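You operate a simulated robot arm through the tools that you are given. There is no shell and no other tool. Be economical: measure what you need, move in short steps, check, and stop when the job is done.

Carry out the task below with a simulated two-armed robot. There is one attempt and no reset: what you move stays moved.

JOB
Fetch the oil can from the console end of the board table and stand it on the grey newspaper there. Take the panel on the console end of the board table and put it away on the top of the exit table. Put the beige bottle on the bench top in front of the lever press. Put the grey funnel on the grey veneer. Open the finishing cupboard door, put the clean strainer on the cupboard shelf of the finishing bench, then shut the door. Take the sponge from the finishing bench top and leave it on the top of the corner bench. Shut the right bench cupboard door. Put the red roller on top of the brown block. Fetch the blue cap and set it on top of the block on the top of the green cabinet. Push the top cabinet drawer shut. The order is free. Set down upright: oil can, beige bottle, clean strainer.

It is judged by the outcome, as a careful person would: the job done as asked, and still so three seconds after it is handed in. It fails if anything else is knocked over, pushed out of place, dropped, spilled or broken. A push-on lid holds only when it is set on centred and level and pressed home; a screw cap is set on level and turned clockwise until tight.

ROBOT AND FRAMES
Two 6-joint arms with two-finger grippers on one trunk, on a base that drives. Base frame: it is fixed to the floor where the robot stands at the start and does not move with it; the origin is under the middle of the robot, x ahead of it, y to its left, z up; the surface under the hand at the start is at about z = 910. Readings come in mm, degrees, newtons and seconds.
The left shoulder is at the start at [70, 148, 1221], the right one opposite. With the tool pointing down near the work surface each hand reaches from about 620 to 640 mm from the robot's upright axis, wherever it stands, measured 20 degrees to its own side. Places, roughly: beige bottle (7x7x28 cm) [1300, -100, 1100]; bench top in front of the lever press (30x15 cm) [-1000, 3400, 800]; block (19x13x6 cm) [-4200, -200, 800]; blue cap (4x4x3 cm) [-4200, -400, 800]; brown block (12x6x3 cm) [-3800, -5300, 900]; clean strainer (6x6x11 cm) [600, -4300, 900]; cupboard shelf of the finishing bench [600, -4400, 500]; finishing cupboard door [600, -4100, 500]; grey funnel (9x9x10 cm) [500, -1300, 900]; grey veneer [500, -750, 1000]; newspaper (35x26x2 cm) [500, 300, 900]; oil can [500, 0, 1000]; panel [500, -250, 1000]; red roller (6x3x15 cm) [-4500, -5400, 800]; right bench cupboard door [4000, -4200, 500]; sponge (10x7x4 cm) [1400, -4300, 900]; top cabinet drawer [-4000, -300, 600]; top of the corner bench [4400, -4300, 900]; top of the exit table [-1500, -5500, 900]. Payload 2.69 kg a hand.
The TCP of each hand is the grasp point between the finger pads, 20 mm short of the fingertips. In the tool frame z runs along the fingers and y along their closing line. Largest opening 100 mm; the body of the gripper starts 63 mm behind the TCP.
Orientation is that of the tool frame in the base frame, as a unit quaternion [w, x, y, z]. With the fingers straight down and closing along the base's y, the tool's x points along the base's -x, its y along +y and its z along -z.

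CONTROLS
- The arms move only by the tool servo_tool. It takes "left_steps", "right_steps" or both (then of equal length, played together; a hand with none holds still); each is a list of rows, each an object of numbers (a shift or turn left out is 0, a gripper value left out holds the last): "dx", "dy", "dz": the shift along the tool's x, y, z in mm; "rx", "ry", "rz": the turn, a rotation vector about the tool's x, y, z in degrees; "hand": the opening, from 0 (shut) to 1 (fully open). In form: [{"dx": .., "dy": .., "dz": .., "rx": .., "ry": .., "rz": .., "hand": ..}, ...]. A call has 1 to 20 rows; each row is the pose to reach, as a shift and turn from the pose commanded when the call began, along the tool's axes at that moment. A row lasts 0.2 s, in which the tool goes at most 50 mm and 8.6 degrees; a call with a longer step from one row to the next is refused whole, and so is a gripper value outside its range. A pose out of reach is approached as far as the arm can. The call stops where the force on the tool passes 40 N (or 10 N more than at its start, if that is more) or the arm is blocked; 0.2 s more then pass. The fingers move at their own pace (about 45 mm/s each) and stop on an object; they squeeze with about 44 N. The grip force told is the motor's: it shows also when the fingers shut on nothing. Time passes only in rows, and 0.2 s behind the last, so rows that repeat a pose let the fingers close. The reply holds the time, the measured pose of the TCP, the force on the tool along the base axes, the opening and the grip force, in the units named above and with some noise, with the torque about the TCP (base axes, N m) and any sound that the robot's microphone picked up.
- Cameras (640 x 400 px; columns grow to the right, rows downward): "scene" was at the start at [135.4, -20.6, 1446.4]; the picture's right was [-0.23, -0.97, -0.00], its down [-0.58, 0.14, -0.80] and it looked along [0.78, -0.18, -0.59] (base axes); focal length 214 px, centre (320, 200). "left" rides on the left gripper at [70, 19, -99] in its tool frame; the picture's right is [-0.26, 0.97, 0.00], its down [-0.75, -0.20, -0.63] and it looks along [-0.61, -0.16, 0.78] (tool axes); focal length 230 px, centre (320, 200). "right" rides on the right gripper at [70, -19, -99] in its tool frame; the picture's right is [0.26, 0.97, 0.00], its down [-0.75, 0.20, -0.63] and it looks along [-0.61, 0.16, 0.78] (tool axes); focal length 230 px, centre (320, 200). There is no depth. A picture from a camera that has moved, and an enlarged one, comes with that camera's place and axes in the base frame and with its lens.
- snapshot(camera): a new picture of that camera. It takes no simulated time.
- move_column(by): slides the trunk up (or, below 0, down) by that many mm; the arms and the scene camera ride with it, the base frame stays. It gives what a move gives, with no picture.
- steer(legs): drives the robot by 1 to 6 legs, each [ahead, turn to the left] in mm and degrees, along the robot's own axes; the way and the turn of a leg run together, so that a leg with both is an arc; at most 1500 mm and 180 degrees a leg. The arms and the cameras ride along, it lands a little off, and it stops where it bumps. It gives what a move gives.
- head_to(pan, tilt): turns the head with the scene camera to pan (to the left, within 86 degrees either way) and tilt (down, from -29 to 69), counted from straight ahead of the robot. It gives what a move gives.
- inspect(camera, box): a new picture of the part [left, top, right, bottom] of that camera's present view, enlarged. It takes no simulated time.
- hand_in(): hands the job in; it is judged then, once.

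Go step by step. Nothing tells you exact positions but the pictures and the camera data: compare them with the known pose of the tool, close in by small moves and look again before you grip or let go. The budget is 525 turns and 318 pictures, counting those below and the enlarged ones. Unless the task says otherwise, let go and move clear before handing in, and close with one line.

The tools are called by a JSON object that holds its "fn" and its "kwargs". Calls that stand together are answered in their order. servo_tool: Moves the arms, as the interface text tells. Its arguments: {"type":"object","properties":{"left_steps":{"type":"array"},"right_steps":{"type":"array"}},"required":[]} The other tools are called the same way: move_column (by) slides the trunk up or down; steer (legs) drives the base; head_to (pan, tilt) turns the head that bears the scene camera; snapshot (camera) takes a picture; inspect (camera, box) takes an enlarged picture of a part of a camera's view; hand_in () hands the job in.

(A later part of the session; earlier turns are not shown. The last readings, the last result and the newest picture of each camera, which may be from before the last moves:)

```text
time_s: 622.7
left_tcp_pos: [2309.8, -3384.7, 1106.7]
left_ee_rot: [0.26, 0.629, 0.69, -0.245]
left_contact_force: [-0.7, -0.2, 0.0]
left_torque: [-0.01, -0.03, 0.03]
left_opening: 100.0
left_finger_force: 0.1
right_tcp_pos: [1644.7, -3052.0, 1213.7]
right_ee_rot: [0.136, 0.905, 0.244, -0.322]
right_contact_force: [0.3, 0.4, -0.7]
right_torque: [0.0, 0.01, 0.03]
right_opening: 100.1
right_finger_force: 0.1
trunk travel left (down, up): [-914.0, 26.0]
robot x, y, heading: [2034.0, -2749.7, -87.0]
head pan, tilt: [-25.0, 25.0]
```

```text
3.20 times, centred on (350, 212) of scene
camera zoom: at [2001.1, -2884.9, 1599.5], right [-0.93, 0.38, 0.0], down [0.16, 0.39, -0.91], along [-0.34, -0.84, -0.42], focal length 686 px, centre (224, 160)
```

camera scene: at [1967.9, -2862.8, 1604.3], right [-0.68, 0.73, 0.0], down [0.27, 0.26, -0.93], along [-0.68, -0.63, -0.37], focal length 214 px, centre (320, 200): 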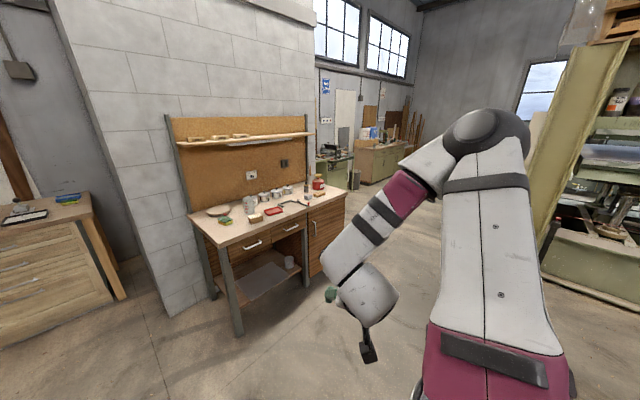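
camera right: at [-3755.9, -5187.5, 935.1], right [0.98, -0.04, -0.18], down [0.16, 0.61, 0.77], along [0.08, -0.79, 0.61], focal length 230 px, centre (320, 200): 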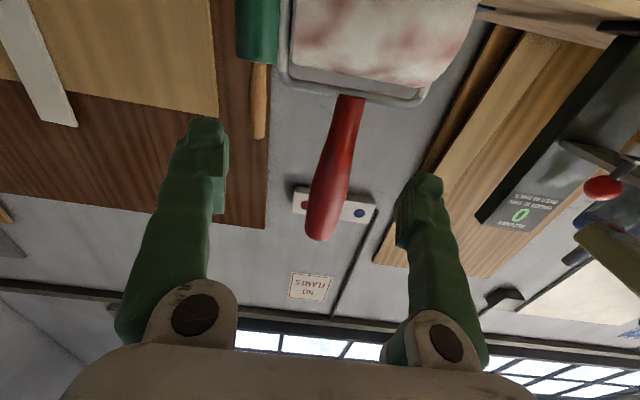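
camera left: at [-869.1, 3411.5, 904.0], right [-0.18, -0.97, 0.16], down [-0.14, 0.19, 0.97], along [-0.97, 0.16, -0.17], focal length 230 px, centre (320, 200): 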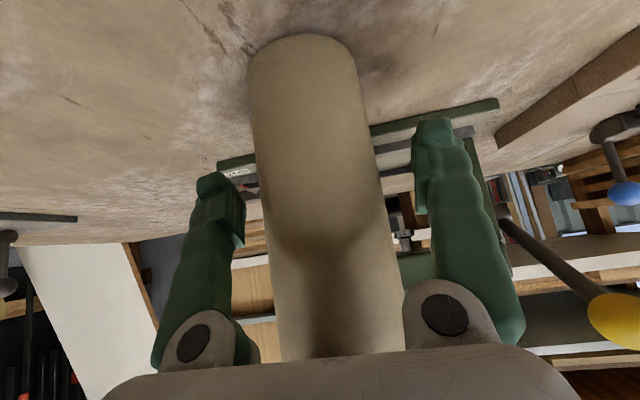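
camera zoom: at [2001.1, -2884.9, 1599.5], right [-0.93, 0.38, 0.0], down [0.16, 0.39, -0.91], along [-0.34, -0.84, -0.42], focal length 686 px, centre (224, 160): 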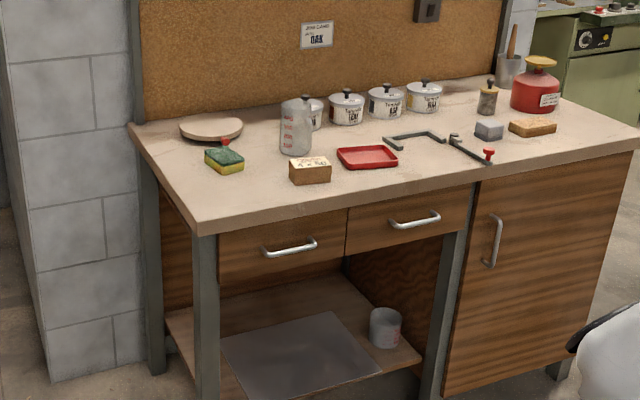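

The sponge (green/yellow) is at the left; the strainer is likely the small metal canister near [558,-4362]. I'll drive in front of the cupboard and look closely.

{"fn": "steer", "kwargs": {"legs": [[0, -80.7], [1413, 0], [0, 77.7]]}}

{"fn": "head_to", "kwargs": {"pan": 0, "tilt": 35}}

{"fn": "snapshot", "kwargs": {"camera": "scene"}}

{"fn": "inspect", "kwargs": {"camera": "scene", "box": [240, 100, 400, 200]}}

```text
time_s: 636.7
left_tcp_pos: [802.3, -3630.6, 1105.5]
left_ee_rot: [0.241, 0.678, 0.642, -0.264]
left_contact_force: [-0.4, 0.2, 0.0]
left_torque: [0.02, 0.02, 0.01]
left_opening: 99.8
left_finger_force: 0.0
right_tcp_pos: [194.8, -3206.5, 1214.4]
right_ee_rot: [0.112, 0.92, 0.176, -0.333]
right_contact_force: [-0.5, 0.3, -0.2]
right_torque: [-0.02, 0.01, 0.02]
right_opening: 100.1
right_finger_force: 0.0
trunk travel left (down, up): [-914.0, 26.0]
robot x, y, heading: [623.0, -2965.8, -95.2]
head pan, tilt: [-25.0, 25.0]
```

```text
time_s: 637.6
left_tcp_pos: [803.7, -3630.3, 1106.3]
left_ee_rot: [0.242, 0.678, 0.642, -0.264]
left_contact_force: [0.2, 0.1, 1.1]
left_torque: [-0.01, 0.0, -0.03]
left_opening: 100.1
left_finger_force: 0.0
right_tcp_pos: [194.6, -3206.1, 1214.3]
right_ee_rot: [0.113, 0.919, 0.177, -0.333]
right_contact_force: [-0.1, 0.1, -1.1]
right_torque: [-0.01, 0.0, -0.01]
right_opening: 99.8
right_finger_force: 0.0
trunk travel left (down, up): [-914.0, 26.0]
robot x, y, heading: [623.1, -2965.0, -95.2]
head pan, tilt: [0.0, 35.0]
```

```text
123 pictures are left
camera scene: at [610.5, -3099.1, 1583.7], right [-1.0, 0.09, 0.0], down [0.05, 0.57, -0.82], along [-0.08, -0.82, -0.57], focal length 214 px, centre (320, 200)
```

scene: 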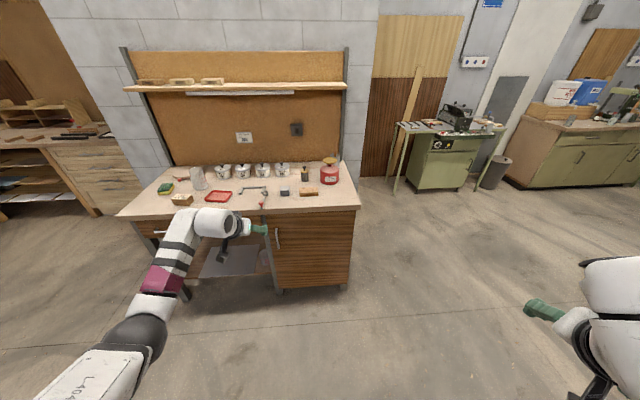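

```text
4.00 times, centred on (320, 150) of scene
camera zoom: at [610.5, -3099.1, 1583.7], right [-1.0, 0.09, 0.0], down [0.05, 0.57, -0.82], along [-0.08, -0.82, -0.57], focal length 858 px, centre (320, 400)
```

zoom: 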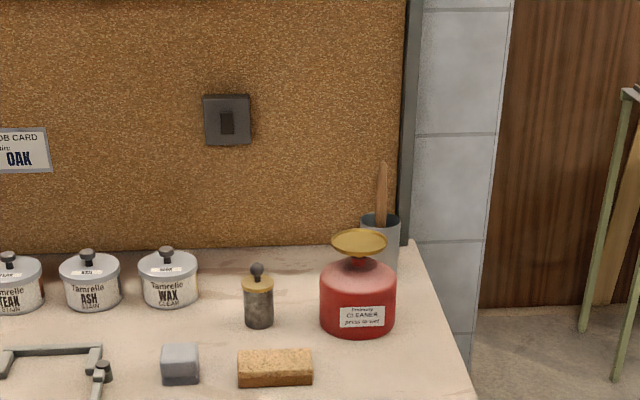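

{"fn": "inspect", "kwargs": {"camera": "scene", "box": [220, 180, 380, 300]}}

```text
3.33 times, centred on (300, 240) of scene
camera zoom: at [610.5, -3099.1, 1583.7], right [-1.0, 0.09, 0.0], down [0.05, 0.57, -0.82], along [-0.08, -0.82, -0.57], focal length 715 px, centre (387, 67)
```

zoom: 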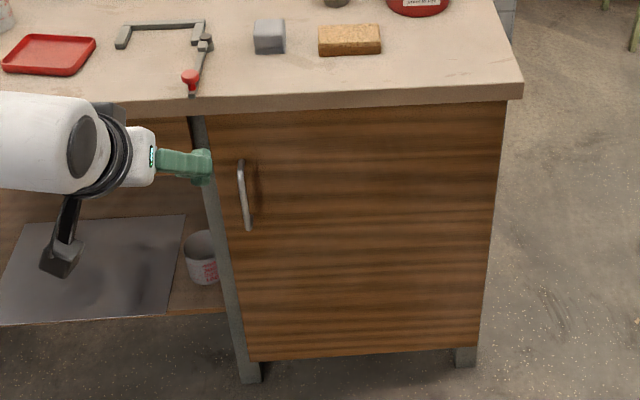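

From two views: bench top z≈853, door plane y≈-4070 (x 304–825, hinge on the right), handle bar at x≈772, y≈-4035, z 587–744. I'll level the left tool and lower the trunk.

{"fn": "servo_tool", "kwargs": {"left_steps": [{"ry": -8, "hand": 0.6}, {"ry": -16}, {"ry": -24}, {"ry": -32}, {"ry": -40}, {"ry": -40}]}}

{"fn": "steer", "kwargs": {"legs": [[0, 5]]}}

{"fn": "move_column", "kwargs": {"by": -400}}

{"fn": "snapshot", "kwargs": {"camera": "left"}}

{"fn": "snapshot", "kwargs": {"camera": "scene"}}

```text
time_s: 639.0
left_tcp_pos: [820.8, -3639.7, 1100.7]
left_ee_rot: [0.436, 0.549, 0.519, -0.488]
left_contact_force: [-0.4, -0.1, -0.1]
left_torque: [0.01, 0.03, 0.01]
left_opening: 59.7
left_finger_force: 0.0
left hand out of reach, approached as far as the arm can: row 3, 4, 5, 6
right_tcp_pos: [195.3, -3206.1, 1213.4]
right_ee_rot: [0.113, 0.92, 0.176, -0.332]
right_contact_force: [0.2, -0.4, 0.6]
right_torque: [0.0, -0.02, -0.05]
right_opening: 100.0
right_finger_force: 0.1
trunk travel left (down, up): [-914.0, 26.0]
robot x, y, heading: [621.8, -2961.3, -95.5]
head pan, tilt: [0.0, 35.0]
```

```text
time_s: 639.9
left_tcp_pos: [875.0, -3620.4, 1101.1]
left_ee_rot: [0.458, 0.527, 0.542, -0.468]
left_contact_force: [-0.3, -0.6, -0.4]
left_torque: [0.01, -0.03, 0.04]
left_opening: 59.8
left_finger_force: 0.1
right_tcp_pos: [214.4, -3241.2, 1212.5]
right_ee_rot: [0.129, 0.911, 0.217, -0.326]
right_contact_force: [0.7, 3.3, -2.3]
right_torque: [-0.22, 0.1, 0.11]
right_opening: 99.7
right_finger_force: 0.0
trunk travel left (down, up): [-914.0, 26.0]
robot x, y, heading: [621.8, -2957.8, -90.3]
head pan, tilt: [0.0, 35.0]
```

```text
time_s: 643.7
left_tcp_pos: [879.4, -3620.7, 700.4]
left_ee_rot: [0.457, 0.526, 0.542, -0.469]
left_contact_force: [0.0, 0.3, -0.8]
left_torque: [0.03, 0.01, -0.01]
left_opening: 59.8
left_finger_force: 0.0
right_tcp_pos: [219.0, -3242.7, 814.3]
right_ee_rot: [0.127, 0.911, 0.216, -0.327]
right_contact_force: [-0.3, 0.0, -0.9]
right_torque: [-0.01, -0.03, 0.01]
right_opening: 100.2
right_finger_force: 0.0
trunk travel left (down, up): [-514.0, 426.0]
robot x, y, heading: [625.4, -2962.4, -90.4]
head pan, tilt: [0.0, 35.0]
```

```text
120 pictures are left
camera left: at [896.6, -3513.5, 645.6], right [0.97, -0.03, 0.23], down [-0.18, 0.52, 0.84], along [-0.14, -0.86, 0.5], focal length 230 px, centre (320, 200)
```

left: 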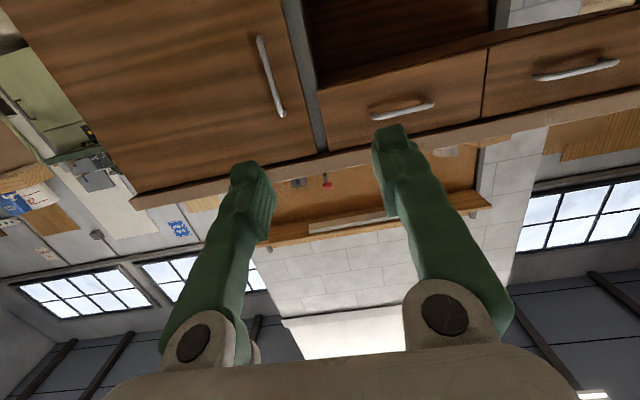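

```text
119 pictures are left
camera scene: at [622.4, -3099.6, 1183.7], right [-1.0, 0.01, 0.0], down [0.0, 0.57, -0.82], along [0.0, -0.82, -0.57], focal length 214 px, centre (320, 200)
```

scene: 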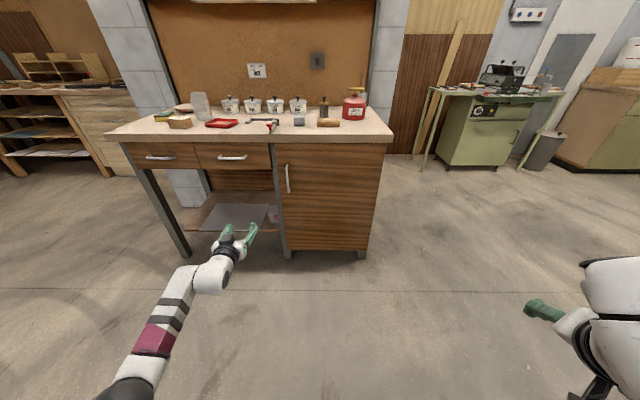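

The handle is confirmed at about [778,-4035], z≈655. I'll turn slightly right, lower 45 mm and approach.

{"fn": "steer", "kwargs": {"legs": [[0, -5.5], [285, 0]]}}

{"fn": "move_column", "kwargs": {"by": -45}}

{"fn": "snapshot", "kwargs": {"camera": "left"}}

```text
time_s: 646.2
left_tcp_pos: [783.6, -3927.9, 699.6]
left_ee_rot: [0.434, 0.552, 0.516, -0.491]
left_contact_force: [0.0, 0.1, -0.1]
left_torque: [0.0, 0.02, -0.01]
left_opening: 60.0
left_finger_force: 0.2
right_tcp_pos: [164.1, -3486.4, 813.7]
right_ee_rot: [0.11, 0.921, 0.171, -0.333]
right_contact_force: [0.2, 0.2, -0.4]
right_torque: [0.0, 0.02, 0.02]
right_opening: 100.1
right_finger_force: 0.1
trunk travel left (down, up): [-514.0, 426.0]
robot x, y, heading: [592.5, -3245.0, -96.2]
head pan, tilt: [0.0, 35.0]
```

```text
time_s: 647.1
left_tcp_pos: [784.4, -3927.5, 654.8]
left_ee_rot: [0.434, 0.551, 0.517, -0.491]
left_contact_force: [0.8, -0.4, 0.0]
left_torque: [0.02, -0.01, 0.0]
left_opening: 60.1
left_finger_force: 0.1
right_tcp_pos: [162.9, -3485.7, 768.6]
right_ee_rot: [0.112, 0.92, 0.171, -0.334]
right_contact_force: [-0.2, -0.4, -0.2]
right_torque: [-0.02, 0.02, 0.03]
right_opening: 100.1
right_finger_force: 0.0
trunk travel left (down, up): [-469.0, 471.0]
robot x, y, heading: [589.3, -3247.7, -95.8]
head pan, tilt: [0.0, 35.0]
```

```text
118 pictures are left
camera left: at [811.7, -3823.1, 600.6], right [0.97, -0.13, 0.23], down [-0.13, 0.53, 0.84], along [-0.23, -0.84, 0.5], focal length 230 px, centre (320, 200)
```

left: 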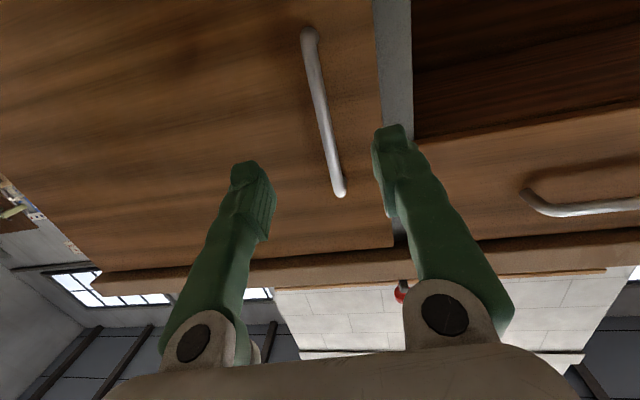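

Aligned. I'll advance 100 mm so the bar sits between the fingers.

{"fn": "steer", "kwargs": {"legs": [[98, 0]]}}

{"fn": "servo_tool", "kwargs": {"left_steps": [{"dx": 0}, {"dx": 0}]}}

{"fn": "snapshot", "kwargs": {"camera": "left"}}

```text
time_s: 648.2
left_tcp_pos: [772.4, -4024.8, 653.0]
left_ee_rot: [0.432, 0.553, 0.516, -0.491]
left_contact_force: [-1.0, 0.6, -1.0]
left_torque: [-0.02, 0.02, 0.01]
left_opening: 59.9
left_finger_force: 0.1
right_tcp_pos: [152.4, -3581.5, 768.1]
right_ee_rot: [0.109, 0.921, 0.169, -0.333]
right_contact_force: [-0.2, -0.8, -0.2]
right_torque: [-0.01, 0.01, 0.0]
right_opening: 100.0
right_finger_force: 0.1
trunk travel left (down, up): [-469.0, 471.0]
robot x, y, heading: [584.3, -3341.5, -96.0]
head pan, tilt: [0.0, 35.0]
```

```text
time_s: 648.9
left_tcp_pos: [770.6, -4024.8, 655.4]
left_ee_rot: [0.434, 0.552, 0.516, -0.492]
left_contact_force: [0.1, -0.3, -0.4]
left_torque: [0.02, -0.01, -0.03]
left_opening: 59.8
left_finger_force: 0.1
right_tcp_pos: [153.8, -3581.1, 769.8]
right_ee_rot: [0.11, 0.921, 0.169, -0.334]
right_contact_force: [-0.1, 0.7, -0.1]
right_torque: [0.0, -0.01, 0.03]
right_opening: 100.1
right_finger_force: 0.0
trunk travel left (down, up): [-469.0, 471.0]
robot x, y, heading: [584.6, -3346.0, -96.0]
head pan, tilt: [0.0, 35.0]
```

```text
117 pictures are left
camera left: at [799.9, -3920.5, 600.4], right [0.97, -0.13, 0.23], down [-0.13, 0.53, 0.84], along [-0.23, -0.84, 0.5], focal length 230 px, centre (320, 200)
```

left: 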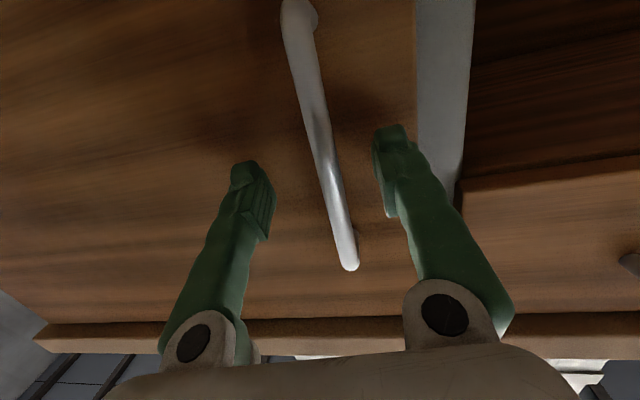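

The bar is between the pads. Closing.

{"fn": "servo_tool", "kwargs": {"left_steps": [{"hand": 0}, {"hand": 0}, {"hand": 0}, {"hand": 0}, {"hand": 0}]}}

{"fn": "steer", "kwargs": {"legs": [[-60, 0]]}}

{"fn": "snapshot", "kwargs": {"camera": "scene"}}

```text
time_s: 650.0
left_tcp_pos: [778.1, -4022.8, 654.5]
left_ee_rot: [0.431, 0.548, 0.52, -0.493]
left_contact_force: [34.4, 0.3, 3.9]
left_torque: [0.33, -0.91, 0.0]
left_opening: 6.3
left_finger_force: 33.2
right_tcp_pos: [158.0, -3589.0, 769.9]
right_ee_rot: [0.099, 0.923, 0.171, -0.33]
right_contact_force: [0.8, 0.0, -0.8]
right_torque: [0.0, 0.04, -0.02]
right_opening: 99.9
right_finger_force: 0.1
trunk travel left (down, up): [-469.0, 471.0]
robot x, y, heading: [585.4, -3343.2, -95.3]
head pan, tilt: [0.0, 35.0]
```

```text
time_s: 651.0
left_tcp_pos: [768.6, -3967.5, 655.2]
left_ee_rot: [0.429, 0.555, 0.513, -0.495]
left_contact_force: [-37.3, -7.9, -15.9]
left_torque: [-0.89, -0.04, 0.1]
left_opening: 6.2
left_finger_force: 32.3
right_tcp_pos: [150.0, -3526.6, 765.4]
right_ee_rot: [0.104, 0.924, 0.167, -0.327]
right_contact_force: [-0.4, 0.1, -0.1]
right_torque: [0.0, -0.04, 0.01]
right_opening: 100.0
right_finger_force: 0.1
trunk travel left (down, up): [-469.0, 471.0]
robot x, y, heading: [588.6, -3284.2, -97.0]
head pan, tilt: [0.0, 35.0]
```

```text
116 pictures are left
camera scene: at [565.9, -3424.4, 1138.0], right [-0.99, 0.12, -0.01], down [0.08, 0.57, -0.82], along [-0.1, -0.81, -0.58], focal length 214 px, centre (320, 200)
```

scene: 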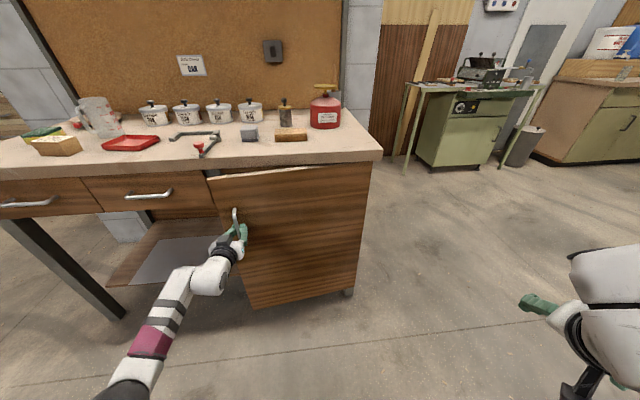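

The door is starting to open. I'll pull it along its arc to about 25°.

{"fn": "steer", "kwargs": {"legs": [[-70, -2.5]]}}

{"fn": "steer", "kwargs": {"legs": [[-70, -3.5]]}}

{"fn": "snapshot", "kwargs": {"camera": "scene"}}

{"fn": "snapshot", "kwargs": {"camera": "left"}}

```text
time_s: 652.0
left_tcp_pos: [750.3, -3904.1, 655.3]
left_ee_rot: [0.416, 0.566, 0.5, -0.506]
left_contact_force: [-26.2, -9.9, -9.4]
left_torque: [-0.51, -0.08, 0.13]
left_opening: 6.2
left_finger_force: 32.4
right_tcp_pos: [151.8, -3436.5, 768.7]
right_ee_rot: [0.099, 0.928, 0.148, -0.329]
right_contact_force: [0.0, 0.6, -0.7]
right_torque: [-0.02, 0.0, 0.03]
right_opening: 100.0
right_finger_force: 0.0
trunk travel left (down, up): [-469.0, 471.0]
robot x, y, heading: [600.3, -3215.4, -100.0]
head pan, tilt: [0.0, 35.0]
```

```text
time_s: 653.1
left_tcp_pos: [721.0, -3844.5, 655.1]
left_ee_rot: [0.399, 0.581, 0.482, -0.52]
left_contact_force: [-30.3, -16.8, -8.8]
left_torque: [-0.58, -0.03, 0.21]
left_opening: 5.9
left_finger_force: 31.2
right_tcp_pos: [151.6, -3337.2, 768.6]
right_ee_rot: [0.088, 0.933, 0.12, -0.329]
right_contact_force: [0.1, 1.1, -0.6]
right_torque: [-0.03, -0.01, 0.03]
right_opening: 100.1
right_finger_force: 0.0
trunk travel left (down, up): [-469.0, 471.0]
robot x, y, heading: [612.8, -3143.5, -104.3]
head pan, tilt: [0.0, 35.0]
```

```text
115 pictures are left
camera scene: at [575.2, -3282.1, 1138.0], right [-0.97, 0.25, 0.0], down [0.15, 0.56, -0.82], along [-0.2, -0.79, -0.58], focal length 214 px, centre (320, 200)
```

scene: 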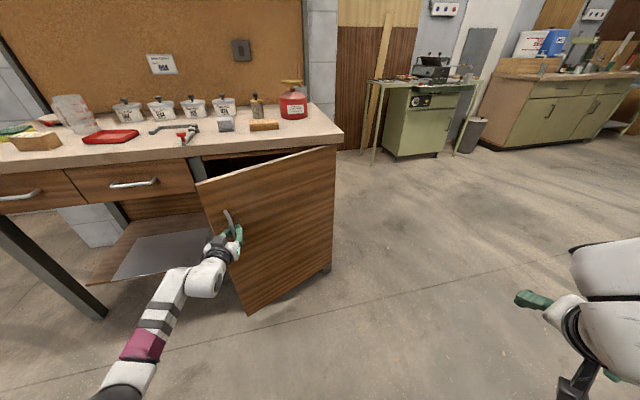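

```text
114 pictures are left
camera left: at [761.2, -3743.9, 600.0], right [0.94, -0.25, 0.22], down [-0.05, 0.54, 0.84], along [-0.33, -0.8, 0.5], focal length 230 px, centre (320, 200)
```

left: 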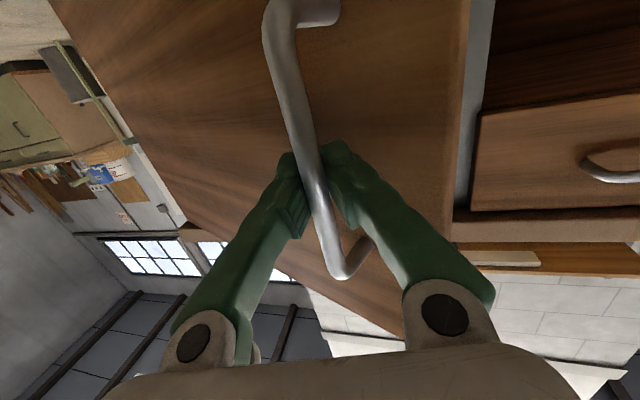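

Open about 26°. One more pull.

{"fn": "steer", "kwargs": {"legs": [[-65, -4.5]]}}

{"fn": "steer", "kwargs": {"legs": [[-60, -5]]}}

{"fn": "snapshot", "kwargs": {"camera": "scene"}}

{"fn": "snapshot", "kwargs": {"camera": "left"}}

```text
time_s: 654.1
left_tcp_pos: [681.4, -3788.1, 655.6]
left_ee_rot: [0.375, 0.601, 0.456, -0.539]
left_contact_force: [-35.7, -26.6, -6.7]
left_torque: [-0.75, 0.11, 0.25]
left_opening: 6.0
left_finger_force: 30.7
right_tcp_pos: [154.3, -3236.7, 769.1]
right_ee_rot: [0.076, 0.937, 0.084, -0.33]
right_contact_force: [0.2, 0.8, -0.4]
right_torque: [-0.02, -0.03, 0.01]
right_opening: 100.1
right_finger_force: 0.1
trunk travel left (down, up): [-469.0, 471.0]
robot x, y, heading: [633.4, -3080.9, -109.8]
head pan, tilt: [0.0, 35.0]
```

```text
time_s: 655.0
left_tcp_pos: [642.8, -3735.2, 658.7]
left_ee_rot: [0.351, 0.619, 0.427, -0.558]
left_contact_force: [-35.9, -35.9, -0.5]
left_torque: [-0.86, 0.28, 0.15]
left_opening: 5.9
left_finger_force: 33.9
right_tcp_pos: [163.9, -3137.6, 771.2]
right_ee_rot: [0.063, 0.941, 0.043, -0.33]
right_contact_force: [0.0, 0.6, -1.0]
right_torque: [-0.02, -0.01, 0.05]
right_opening: 100.2
right_finger_force: 0.0
trunk travel left (down, up): [-469.0, 471.0]
robot x, y, heading: [653.5, -3022.6, -115.3]
head pan, tilt: [0.0, 35.0]
```

```text
113 pictures are left
camera scene: at [590.5, -3155.6, 1137.7], right [-0.9, 0.43, 0.0], down [0.25, 0.52, -0.81], along [-0.35, -0.74, -0.58], focal length 214 px, centre (320, 200)
```

scene: 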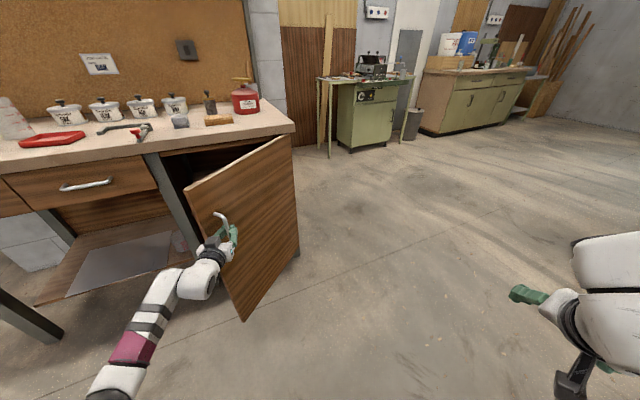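

```text
112 pictures are left
camera left: at [700.5, -3644.0, 602.2], right [0.89, -0.41, 0.21], down [0.05, 0.55, 0.83], along [-0.46, -0.73, 0.51], focal length 230 px, centre (320, 200)
```

left: 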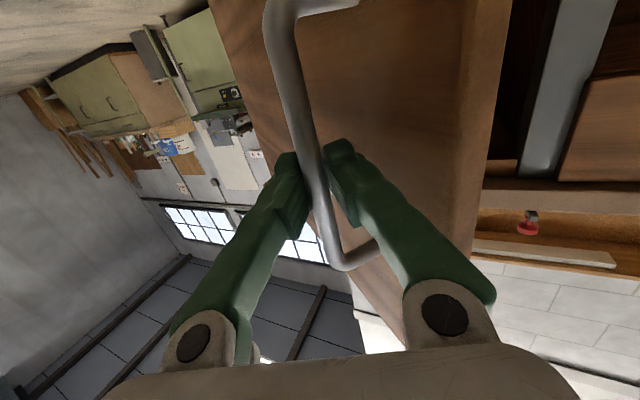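

The door is about 45° open. I'll release the handle and back off along the hand axis.

{"fn": "servo_tool", "kwargs": {"left_steps": [{"hand": 0.2}, {"hand": 0.4}, {"hand": 0.5}, {"hand": 0.5}]}}

{"fn": "steer", "kwargs": {"legs": [[-120, 0]]}}

{"fn": "snapshot", "kwargs": {"camera": "scene"}}

```text
time_s: 656.0
left_tcp_pos: [646.4, -3732.7, 662.4]
left_ee_rot: [0.351, 0.616, 0.427, -0.561]
left_contact_force: [-0.1, -0.8, 0.2]
left_torque: [0.02, 0.03, 0.01]
left_opening: 50.0
left_finger_force: 0.0
right_tcp_pos: [166.6, -3133.4, 774.8]
right_ee_rot: [0.066, 0.939, 0.043, -0.334]
right_contact_force: [0.8, 0.3, -1.0]
right_torque: [0.02, 0.0, 0.0]
right_opening: 99.9
right_finger_force: 0.1
trunk travel left (down, up): [-469.0, 471.0]
robot x, y, heading: [655.0, -3024.2, -115.6]
head pan, tilt: [0.0, 35.0]
```

```text
time_s: 657.3
left_tcp_pos: [700.3, -3622.5, 663.0]
left_ee_rot: [0.352, 0.616, 0.427, -0.561]
left_contact_force: [-0.2, -0.2, -0.3]
left_torque: [0.02, 0.0, -0.01]
left_opening: 49.7
left_finger_force: 0.0
right_tcp_pos: [220.3, -3024.5, 774.2]
right_ee_rot: [0.067, 0.939, 0.045, -0.333]
right_contact_force: [-0.6, 0.6, 0.4]
right_torque: [-0.02, -0.03, -0.02]
right_opening: 100.0
right_finger_force: 0.0
trunk travel left (down, up): [-469.0, 471.0]
robot x, y, heading: [709.2, -2911.5, -115.6]
head pan, tilt: [0.0, 35.0]
```

```text
111 pictures are left
camera scene: at [649.6, -3039.8, 1138.8], right [-0.9, 0.43, 0.0], down [0.24, 0.52, -0.82], along [-0.35, -0.74, -0.57], focal length 214 px, centre (320, 200)
```

scene: 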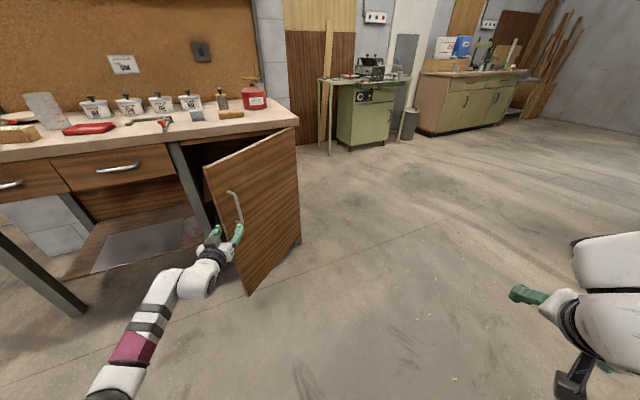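

Now I'll push the door wider from inside: close the fingers, turn slightly left, advance past the free edge, then sweep right.

{"fn": "servo_tool", "kwargs": {"left_steps": [{"hand": 0}, {"hand": 0}, {"hand": 0}]}}

{"fn": "steer", "kwargs": {"legs": [[0, 6], [190, 0]]}}

{"fn": "snapshot", "kwargs": {"camera": "scene"}}

```text
time_s: 658.1
left_tcp_pos: [699.9, -3623.0, 662.6]
left_ee_rot: [0.351, 0.616, 0.427, -0.561]
left_contact_force: [0.3, -1.0, 0.6]
left_torque: [0.01, 0.02, -0.04]
left_opening: 0.0
left_finger_force: 16.5
right_tcp_pos: [220.3, -3026.0, 774.9]
right_ee_rot: [0.066, 0.939, 0.045, -0.333]
right_contact_force: [-1.0, 0.0, -0.1]
right_torque: [0.01, 0.02, 0.01]
right_opening: 100.1
right_finger_force: 0.1
trunk travel left (down, up): [-469.0, 471.0]
robot x, y, heading: [711.7, -2915.0, -115.0]
head pan, tilt: [0.0, 35.0]
```

```text
time_s: 659.9
left_tcp_pos: [737.0, -3738.8, 657.8]
left_ee_rot: [0.381, 0.594, 0.462, -0.537]
left_contact_force: [9.1, 7.1, 5.5]
left_torque: [-0.14, 0.14, -0.01]
left_opening: 0.1
left_finger_force: 29.3
right_tcp_pos: [195.3, -3196.0, 775.6]
right_ee_rot: [0.084, 0.936, 0.093, -0.33]
right_contact_force: [0.3, 0.0, 0.5]
right_torque: [0.01, 0.02, 0.0]
right_opening: 100.2
right_finger_force: 0.1
trunk travel left (down, up): [-469.0, 471.0]
robot x, y, heading: [669.3, -3034.3, -109.0]
head pan, tilt: [0.0, 35.0]
stopped in leg 2: the force on the tool passed its limit at 173 N (the readings are from after the stop); the commanded pose is now the measured one
```

```text
110 pictures are left
camera scene: at [623.9, -3166.3, 1138.9], right [-0.95, 0.32, 0.0], down [0.18, 0.54, -0.82], along [-0.27, -0.78, -0.57], focal length 214 px, centre (320, 200)
```

scene: 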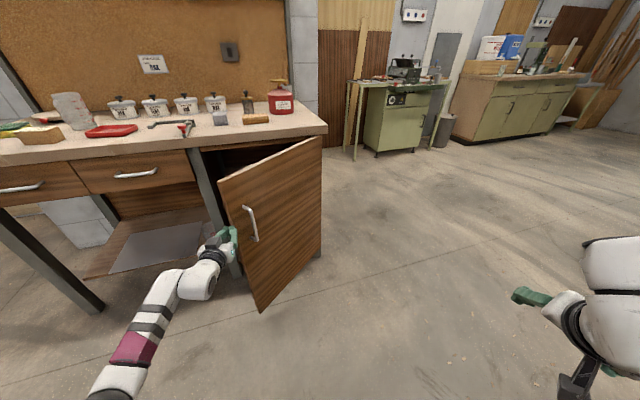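

I hit the door's edge (it's at about 36°). I'll back off, go further left, and re-enter.

{"fn": "steer", "kwargs": {"legs": [[-100, 0], [0, 6.5], [225, 0]]}}

{"fn": "snapshot", "kwargs": {"camera": "scene"}}

{"fn": "snapshot", "kwargs": {"camera": "left"}}

```text
time_s: 662.9
left_tcp_pos: [801.3, -3852.5, 657.5]
left_ee_rot: [0.412, 0.567, 0.496, -0.513]
left_contact_force: [0.0, -0.1, 0.5]
left_torque: [0.02, -0.02, 0.02]
left_opening: 0.2
left_finger_force: 29.4
right_tcp_pos: [197.8, -3377.2, 775.9]
right_ee_rot: [0.105, 0.929, 0.148, -0.322]
right_contact_force: [-0.1, -0.1, 0.2]
right_torque: [0.01, -0.03, -0.01]
right_opening: 99.8
right_finger_force: 0.1
trunk travel left (down, up): [-469.0, 471.0]
robot x, y, heading: [647.8, -3160.1, -102.2]
head pan, tilt: [0.0, 35.0]
```

```text
109 pictures are left
camera scene: at [619.2, -3297.8, 1138.6], right [-0.98, 0.21, 0.0], down [0.12, 0.56, -0.82], along [-0.17, -0.8, -0.57], focal length 214 px, centre (320, 200)
```

scene: 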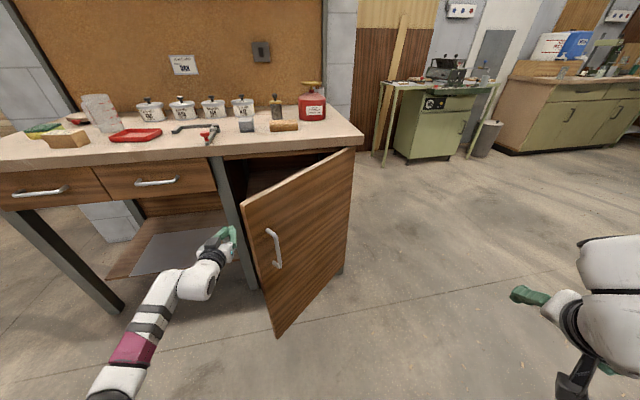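

```text
108 pictures are left
camera left: at [835.9, -3750.9, 601.9], right [0.96, -0.2, 0.21], down [-0.08, 0.54, 0.84], along [-0.28, -0.82, 0.51], focal length 230 px, centre (320, 200)
```

left: 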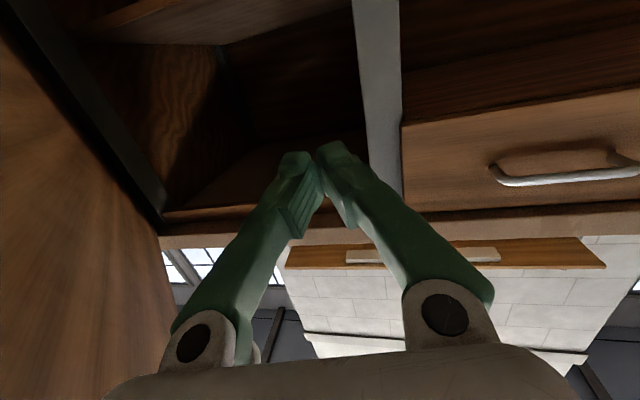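

The hand is behind the door's edge. I'll sweep right to push it open.

{"fn": "steer", "kwargs": {"legs": [[0, -12]]}}

{"fn": "steer", "kwargs": {"legs": [[0, -12]]}}

{"fn": "snapshot", "kwargs": {"camera": "scene"}}

```text
time_s: 664.1
left_tcp_pos: [652.1, -3869.1, 658.0]
left_ee_rot: [0.357, 0.615, 0.434, -0.553]
left_contact_force: [-0.4, 0.0, -1.3]
left_torque: [0.01, -0.01, 0.01]
left_opening: 0.0
left_finger_force: 29.5
right_tcp_pos: [163.7, -3278.5, 774.4]
right_ee_rot: [0.071, 0.94, 0.05, -0.331]
right_contact_force: [-0.3, 0.8, 0.5]
right_torque: [-0.02, 0.0, 0.0]
right_opening: 100.1
right_finger_force: 0.0
trunk travel left (down, up): [-469.0, 471.0]
robot x, y, heading: [647.7, -3161.4, -114.5]
head pan, tilt: [0.0, 35.0]
```

```text
time_s: 665.2
left_tcp_pos: [511.6, -3856.2, 659.0]
left_ee_rot: [0.299, 0.656, 0.369, -0.587]
left_contact_force: [0.2, 0.3, -0.2]
left_torque: [0.06, -0.01, 0.0]
left_opening: 0.0
left_finger_force: 29.2
right_tcp_pos: [150.5, -3178.8, 774.7]
right_ee_rot: [0.038, 0.941, -0.045, -0.334]
right_contact_force: [0.6, 0.0, -0.8]
right_torque: [-0.03, -0.01, 0.02]
right_opening: 99.9
right_finger_force: 0.1
trunk travel left (down, up): [-469.0, 471.0]
robot x, y, heading: [649.6, -3165.4, -125.9]
head pan, tilt: [0.0, 35.0]
```

```text
107 pictures are left
camera scene: at [567.9, -3273.7, 1138.7], right [-0.81, 0.59, 0.0], down [0.34, 0.46, -0.82], along [-0.48, -0.66, -0.57], focal length 214 px, centre (320, 200)
```

scene: 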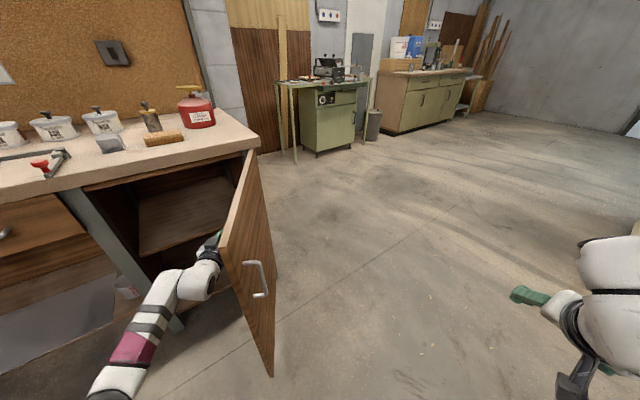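

Working. Continuing.

{"fn": "steer", "kwargs": {"legs": [[0, -12]]}}

{"fn": "steer", "kwargs": {"legs": [[0, -9]]}}

{"fn": "snapshot", "kwargs": {"camera": "scene"}}

```text
time_s: 666.4
left_tcp_pos: [372.0, -3814.0, 658.4]
left_ee_rot: [0.238, 0.691, 0.3, -0.613]
left_contact_force: [0.1, 0.5, -0.5]
left_torque: [0.04, -0.01, 0.04]
left_opening: 0.3
left_finger_force: 30.1
right_tcp_pos: [157.8, -3077.1, 774.0]
right_ee_rot: [0.003, 0.931, -0.143, -0.336]
right_contact_force: [0.0, 0.8, 0.1]
right_torque: [-0.03, 0.0, 0.05]
right_opening: 100.0
right_finger_force: 0.1
trunk travel left (down, up): [-469.0, 471.0]
robot x, y, heading: [651.3, -3162.3, -137.6]
head pan, tilt: [0.0, 35.0]
```

```text
time_s: 667.4
left_tcp_pos: [273.9, -3760.6, 658.1]
left_ee_rot: [0.189, 0.712, 0.244, -0.631]
left_contact_force: [0.1, -0.5, 0.1]
left_torque: [0.02, 0.01, 0.06]
left_opening: 0.1
left_finger_force: 30.0
right_tcp_pos: [176.8, -3001.0, 773.4]
right_ee_rot: [-0.022, 0.917, -0.215, -0.335]
right_contact_force: [-0.1, 0.1, -0.7]
right_torque: [-0.02, 0.01, 0.02]
right_opening: 100.0
right_finger_force: 0.1
trunk travel left (down, up): [-469.0, 471.0]
robot x, y, heading: [647.9, -3160.9, -146.9]
head pan, tilt: [0.0, 35.0]
```

```text
106 pictures are left
camera scene: at [533.4, -3236.9, 1138.7], right [-0.55, 0.83, 0.0], down [0.48, 0.31, -0.82], along [-0.68, -0.45, -0.57], focal length 214 px, centre (320, 200)
```

scene: 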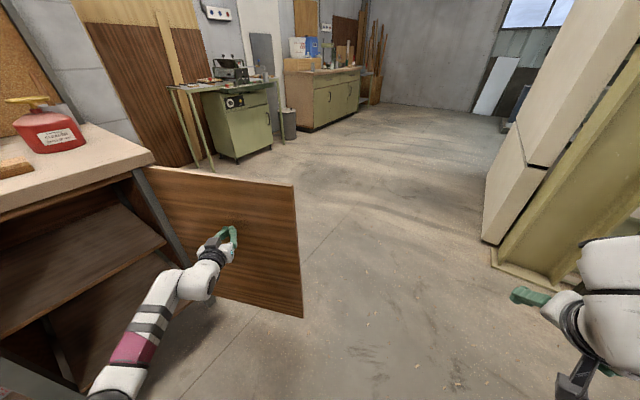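

The door is now past 90°. I'll swing back, reverse, raise the trunk and tilt the hand to pick up the strainer.

{"fn": "steer", "kwargs": {"legs": [[0, 53], [-200, 0]]}}

{"fn": "move_column", "kwargs": {"by": 260}}

{"fn": "servo_tool", "kwargs": {"left_steps": [{"ry": 8, "hand": 0.9}, {"ry": 16}, {"ry": 24}, {"ry": 32}, {"ry": 40}, {"ry": 40}]}}

{"fn": "head_to", "kwargs": {"pan": 0, "tilt": 35}}

{"fn": "snapshot", "kwargs": {"camera": "scene"}}

```text
time_s: 671.5
left_tcp_pos: [927.7, -3616.7, 658.1]
left_ee_rot: [0.457, 0.52, 0.544, -0.474]
left_contact_force: [-0.4, 0.0, -0.5]
left_torque: [0.02, -0.03, 0.0]
left_opening: 0.0
left_finger_force: 29.7
right_tcp_pos: [251.0, -3254.7, 773.6]
right_ee_rot: [0.134, 0.914, 0.228, -0.309]
right_contact_force: [0.3, 0.5, -0.3]
right_torque: [0.0, 0.0, 0.0]
right_opening: 100.0
right_finger_force: 0.1
trunk travel left (down, up): [-469.0, 471.0]
robot x, y, heading: [654.9, -2959.4, -92.0]
head pan, tilt: [0.0, 35.0]
```

```text
time_s: 674.1
left_tcp_pos: [926.5, -3618.0, 917.3]
left_ee_rot: [0.455, 0.521, 0.545, -0.473]
left_contact_force: [1.2, -0.7, 0.1]
left_torque: [0.0, 0.0, -0.01]
left_opening: 0.0
left_finger_force: 29.3
right_tcp_pos: [251.6, -3254.2, 1033.9]
right_ee_rot: [0.133, 0.914, 0.228, -0.308]
right_contact_force: [-0.6, -0.4, -1.0]
right_torque: [0.01, 0.0, 0.0]
right_opening: 100.1
right_finger_force: 0.1
trunk travel left (down, up): [-729.0, 211.0]
robot x, y, heading: [659.4, -2965.1, -91.7]
head pan, tilt: [0.0, 35.0]
```

```text
time_s: 675.5
left_tcp_pos: [919.7, -3606.1, 922.7]
left_ee_rot: [0.243, 0.649, 0.67, -0.267]
left_contact_force: [-0.2, 0.3, 0.8]
left_torque: [0.0, 0.0, -0.01]
left_opening: 90.2
left_finger_force: 0.0
left hand out of reach, approached as far as the arm can: row 5, 6
right_tcp_pos: [251.6, -3254.8, 1033.8]
right_ee_rot: [0.134, 0.913, 0.229, -0.309]
right_contact_force: [0.6, -0.4, 0.4]
right_torque: [0.0, 0.01, -0.01]
right_opening: 100.2
right_finger_force: 0.0
trunk travel left (down, up): [-729.0, 211.0]
robot x, y, heading: [658.9, -2963.1, -92.1]
head pan, tilt: [0.0, 35.0]
```

```text
time_s: 676.1
left_tcp_pos: [919.4, -3606.0, 922.1]
left_ee_rot: [0.244, 0.649, 0.669, -0.268]
left_contact_force: [0.1, 0.0, 0.2]
left_torque: [0.01, -0.03, -0.02]
left_opening: 90.0
left_finger_force: 0.1
right_tcp_pos: [251.6, -3254.3, 1033.0]
right_ee_rot: [0.134, 0.914, 0.229, -0.308]
right_contact_force: [0.3, -0.4, 0.8]
right_torque: [0.01, 0.05, -0.04]
right_opening: 100.0
right_finger_force: 0.0
trunk travel left (down, up): [-729.0, 211.0]
robot x, y, heading: [653.4, -2964.9, -92.3]
head pan, tilt: [0.0, 35.0]
```

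```text
105 pictures are left
camera scene: at [651.2, -3102.2, 1398.7], right [-1.0, 0.04, 0.0], down [0.02, 0.57, -0.82], along [-0.03, -0.82, -0.57], focal length 214 px, centre (320, 200)
```

scene: 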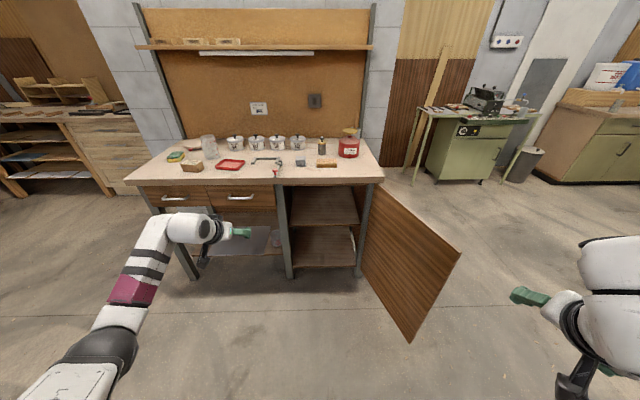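

{"fn": "inspect", "kwargs": {"camera": "scene", "box": [250, 125, 410, 290]}}

```text
2.42 times, centred on (330, 208) of scene
camera zoom: at [651.2, -3102.2, 1398.7], right [-1.0, 0.04, 0.0], down [0.02, 0.57, -0.82], along [-0.03, -0.82, -0.57], focal length 520 px, centre (296, 182)
```

zoom: 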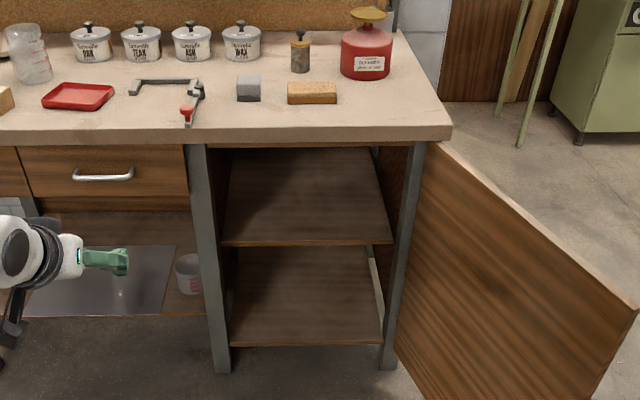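

The cupboard is wide open with a shelf at z≈530. The strainer is at about [590,-4390]. I'll approach it diagonally to keep the base clear of the open door.

{"fn": "move_column", "kwargs": {"by": 70}}

{"fn": "steer", "kwargs": {"legs": [[0, 16], [585, 0], [0, -46.5]]}}

{"fn": "head_to", "kwargs": {"pan": 25, "tilt": 40}}

{"fn": "snapshot", "kwargs": {"camera": "scene"}}

{"fn": "snapshot", "kwargs": {"camera": "left"}}

```text
time_s: 677.2
left_tcp_pos: [919.3, -3604.8, 991.7]
left_ee_rot: [0.244, 0.649, 0.669, -0.268]
left_contact_force: [0.0, -0.2, -0.4]
left_torque: [-0.04, -0.02, 0.0]
left_opening: 90.0
left_finger_force: 0.0
right_tcp_pos: [251.7, -3253.2, 1103.0]
right_ee_rot: [0.133, 0.914, 0.228, -0.308]
right_contact_force: [-0.3, 0.0, -0.4]
right_torque: [0.0, 0.01, 0.0]
right_opening: 100.4
right_finger_force: 0.1
trunk travel left (down, up): [-799.0, 141.0]
robot x, y, heading: [657.8, -2966.9, -92.3]
head pan, tilt: [0.0, 35.0]
```

```text
time_s: 683.5
left_tcp_pos: [730.7, -4223.0, 991.3]
left_ee_rot: [0.171, 0.793, 0.491, -0.318]
left_contact_force: [-0.2, 0.9, 0.4]
left_torque: [0.01, -0.01, 0.01]
left_opening: 90.0
left_finger_force: 0.0
right_tcp_pos: [307.3, -3597.1, 1103.7]
right_ee_rot: [0.054, 0.942, 0.0, -0.331]
right_contact_force: [-0.1, -0.1, 0.2]
right_torque: [-0.03, 0.0, -0.01]
right_opening: 99.7
right_finger_force: 0.1
trunk travel left (down, up): [-799.0, 141.0]
robot x, y, heading: [801.9, -3534.8, -120.2]
head pan, tilt: [0.0, 35.0]
```

```text
time_s: 684.4
left_tcp_pos: [730.8, -4224.0, 991.8]
left_ee_rot: [0.172, 0.792, 0.492, -0.318]
left_contact_force: [0.3, 0.1, 0.4]
left_torque: [-0.02, -0.01, -0.02]
left_opening: 89.8
left_finger_force: 0.0
right_tcp_pos: [307.6, -3598.5, 1102.8]
right_ee_rot: [0.054, 0.942, -0.001, -0.331]
right_contact_force: [0.2, -0.3, 0.2]
right_torque: [-0.01, 0.0, 0.02]
right_opening: 99.8
right_finger_force: 0.0
trunk travel left (down, up): [-799.0, 141.0]
robot x, y, heading: [803.1, -3532.2, -120.4]
head pan, tilt: [25.0, 40.0]
```

```text
103 pictures are left
camera scene: at [767.5, -3661.3, 1461.2], right [-1.0, 0.09, 0.0], down [0.06, 0.64, -0.77], along [-0.07, -0.76, -0.64], focal length 214 px, centre (320, 200)
```

scene: 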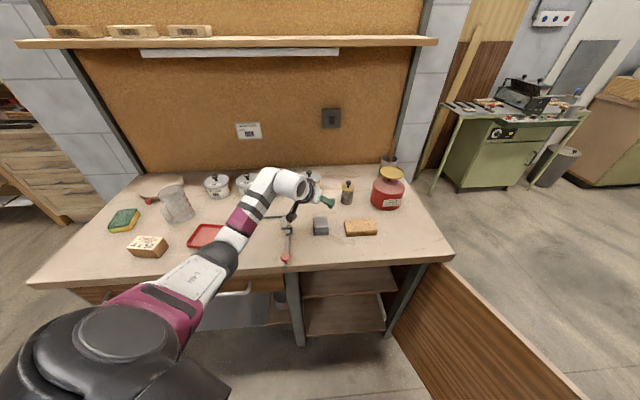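

```text
102 pictures are left
camera left: at [803.0, -4128.9, 1018.3], right [0.78, -0.61, 0.13], down [-0.2, -0.04, 0.98], along [-0.6, -0.79, -0.16], focal length 230 px, centre (320, 200)
```

left: 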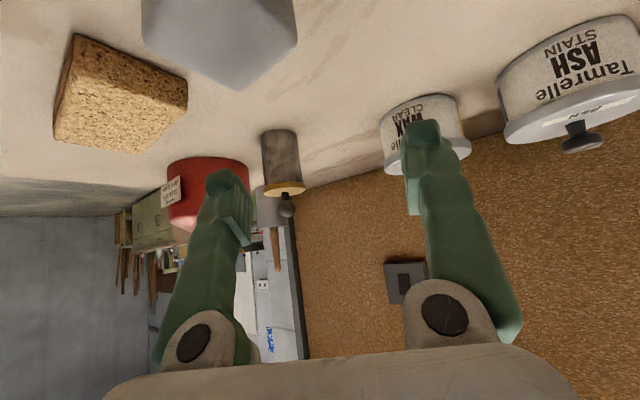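

The strainer is at about [580,-4358]. I'll turn right 4.3°, advance 60 mm, lower, and look again.

{"fn": "steer", "kwargs": {"legs": [[0, -4.3], [60, 0]]}}

{"fn": "move_column", "kwargs": {"by": -82}}

{"fn": "snapshot", "kwargs": {"camera": "left"}}

{"fn": "inspect", "kwargs": {"camera": "scene", "box": [200, 130, 440, 280]}}

```text
time_s: 685.9
left_tcp_pos: [656.1, -4258.7, 998.4]
left_ee_rot: [0.161, 0.808, 0.461, -0.329]
left_contact_force: [-0.3, 0.2, 0.4]
left_torque: [0.04, 0.04, -0.05]
left_opening: 90.0
left_finger_force: 0.0
right_tcp_pos: [279.8, -3603.2, 1106.2]
right_ee_rot: [0.046, 0.94, -0.036, -0.337]
right_contact_force: [-0.4, 0.1, 0.4]
right_torque: [-0.04, 0.05, 0.02]
right_opening: 100.1
right_finger_force: 0.0
trunk travel left (down, up): [-799.0, 141.0]
robot x, y, heading: [765.4, -3581.5, -124.7]
head pan, tilt: [25.0, 40.0]
```

```text
time_s: 687.0
left_tcp_pos: [648.2, -4260.5, 913.9]
left_ee_rot: [0.162, 0.809, 0.46, -0.327]
left_contact_force: [0.2, -1.1, 10.2]
left_torque: [0.98, -0.77, -0.09]
left_opening: 90.2
left_finger_force: 0.1
right_tcp_pos: [273.0, -3607.4, 1022.0]
right_ee_rot: [0.045, 0.941, -0.035, -0.334]
right_contact_force: [-0.4, 1.2, 0.2]
right_torque: [-0.01, 0.04, 0.04]
right_opening: 100.0
right_finger_force: 0.1
trunk travel left (down, up): [-717.0, 223.0]
robot x, y, heading: [765.0, -3579.6, -124.5]
head pan, tilt: [25.0, 40.0]
```

```text
101 pictures are left
camera left: at [728.4, -4171.6, 939.6], right [0.73, -0.67, 0.14], down [-0.2, -0.02, 0.98], along [-0.65, -0.74, -0.15], focal length 230 px, centre (320, 200)
```

left: 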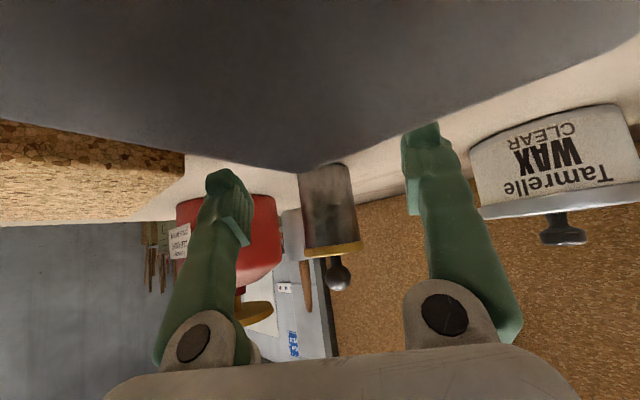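

```text
2.67 times, centred on (320, 205) of scene
camera zoom: at [725.8, -3703.9, 1379.5], right [-0.99, 0.16, 0.0], down [0.11, 0.63, -0.77], along [-0.13, -0.76, -0.64], focal length 572 px, centre (320, 187)
```

zoom: 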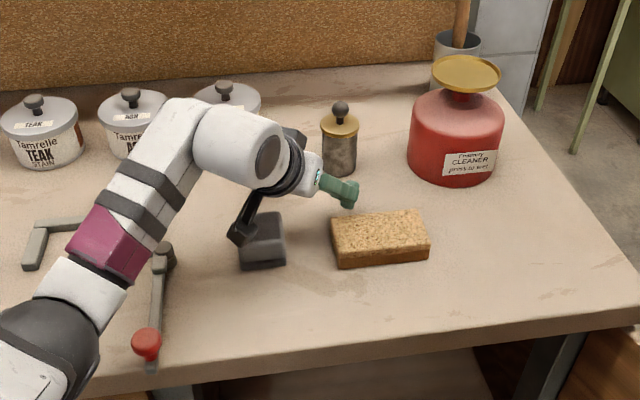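

The camera bracket is touching the grey block below. I'll raise 25 mm and go forward before lowering.

{"fn": "move_column", "kwargs": {"by": 28}}

{"fn": "snapshot", "kwargs": {"camera": "left"}}

```text
time_s: 687.8
left_tcp_pos: [649.5, -4262.3, 938.8]
left_ee_rot: [0.161, 0.81, 0.462, -0.325]
left_contact_force: [-0.3, -0.6, 0.1]
left_torque: [-0.01, 0.01, 0.01]
left_opening: 90.1
left_finger_force: 0.1
right_tcp_pos: [272.7, -3608.1, 1050.0]
right_ee_rot: [0.044, 0.941, -0.036, -0.333]
right_contact_force: [-0.5, 0.4, -1.0]
right_torque: [-0.01, 0.04, 0.0]
right_opening: 99.9
right_finger_force: 0.0
trunk travel left (down, up): [-745.0, 195.0]
robot x, y, heading: [766.9, -3583.1, -124.2]
head pan, tilt: [25.0, 40.0]
```

```text
99 pictures are left
camera left: at [729.1, -4172.8, 965.7], right [0.73, -0.67, 0.14], down [-0.2, -0.03, 0.98], along [-0.65, -0.74, -0.16], focal length 230 px, centre (320, 200)
```

left: 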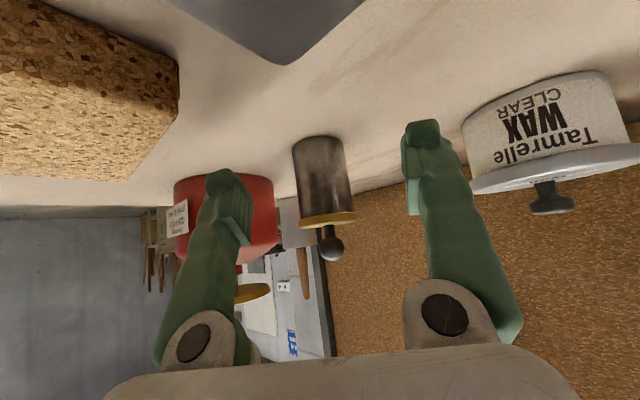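

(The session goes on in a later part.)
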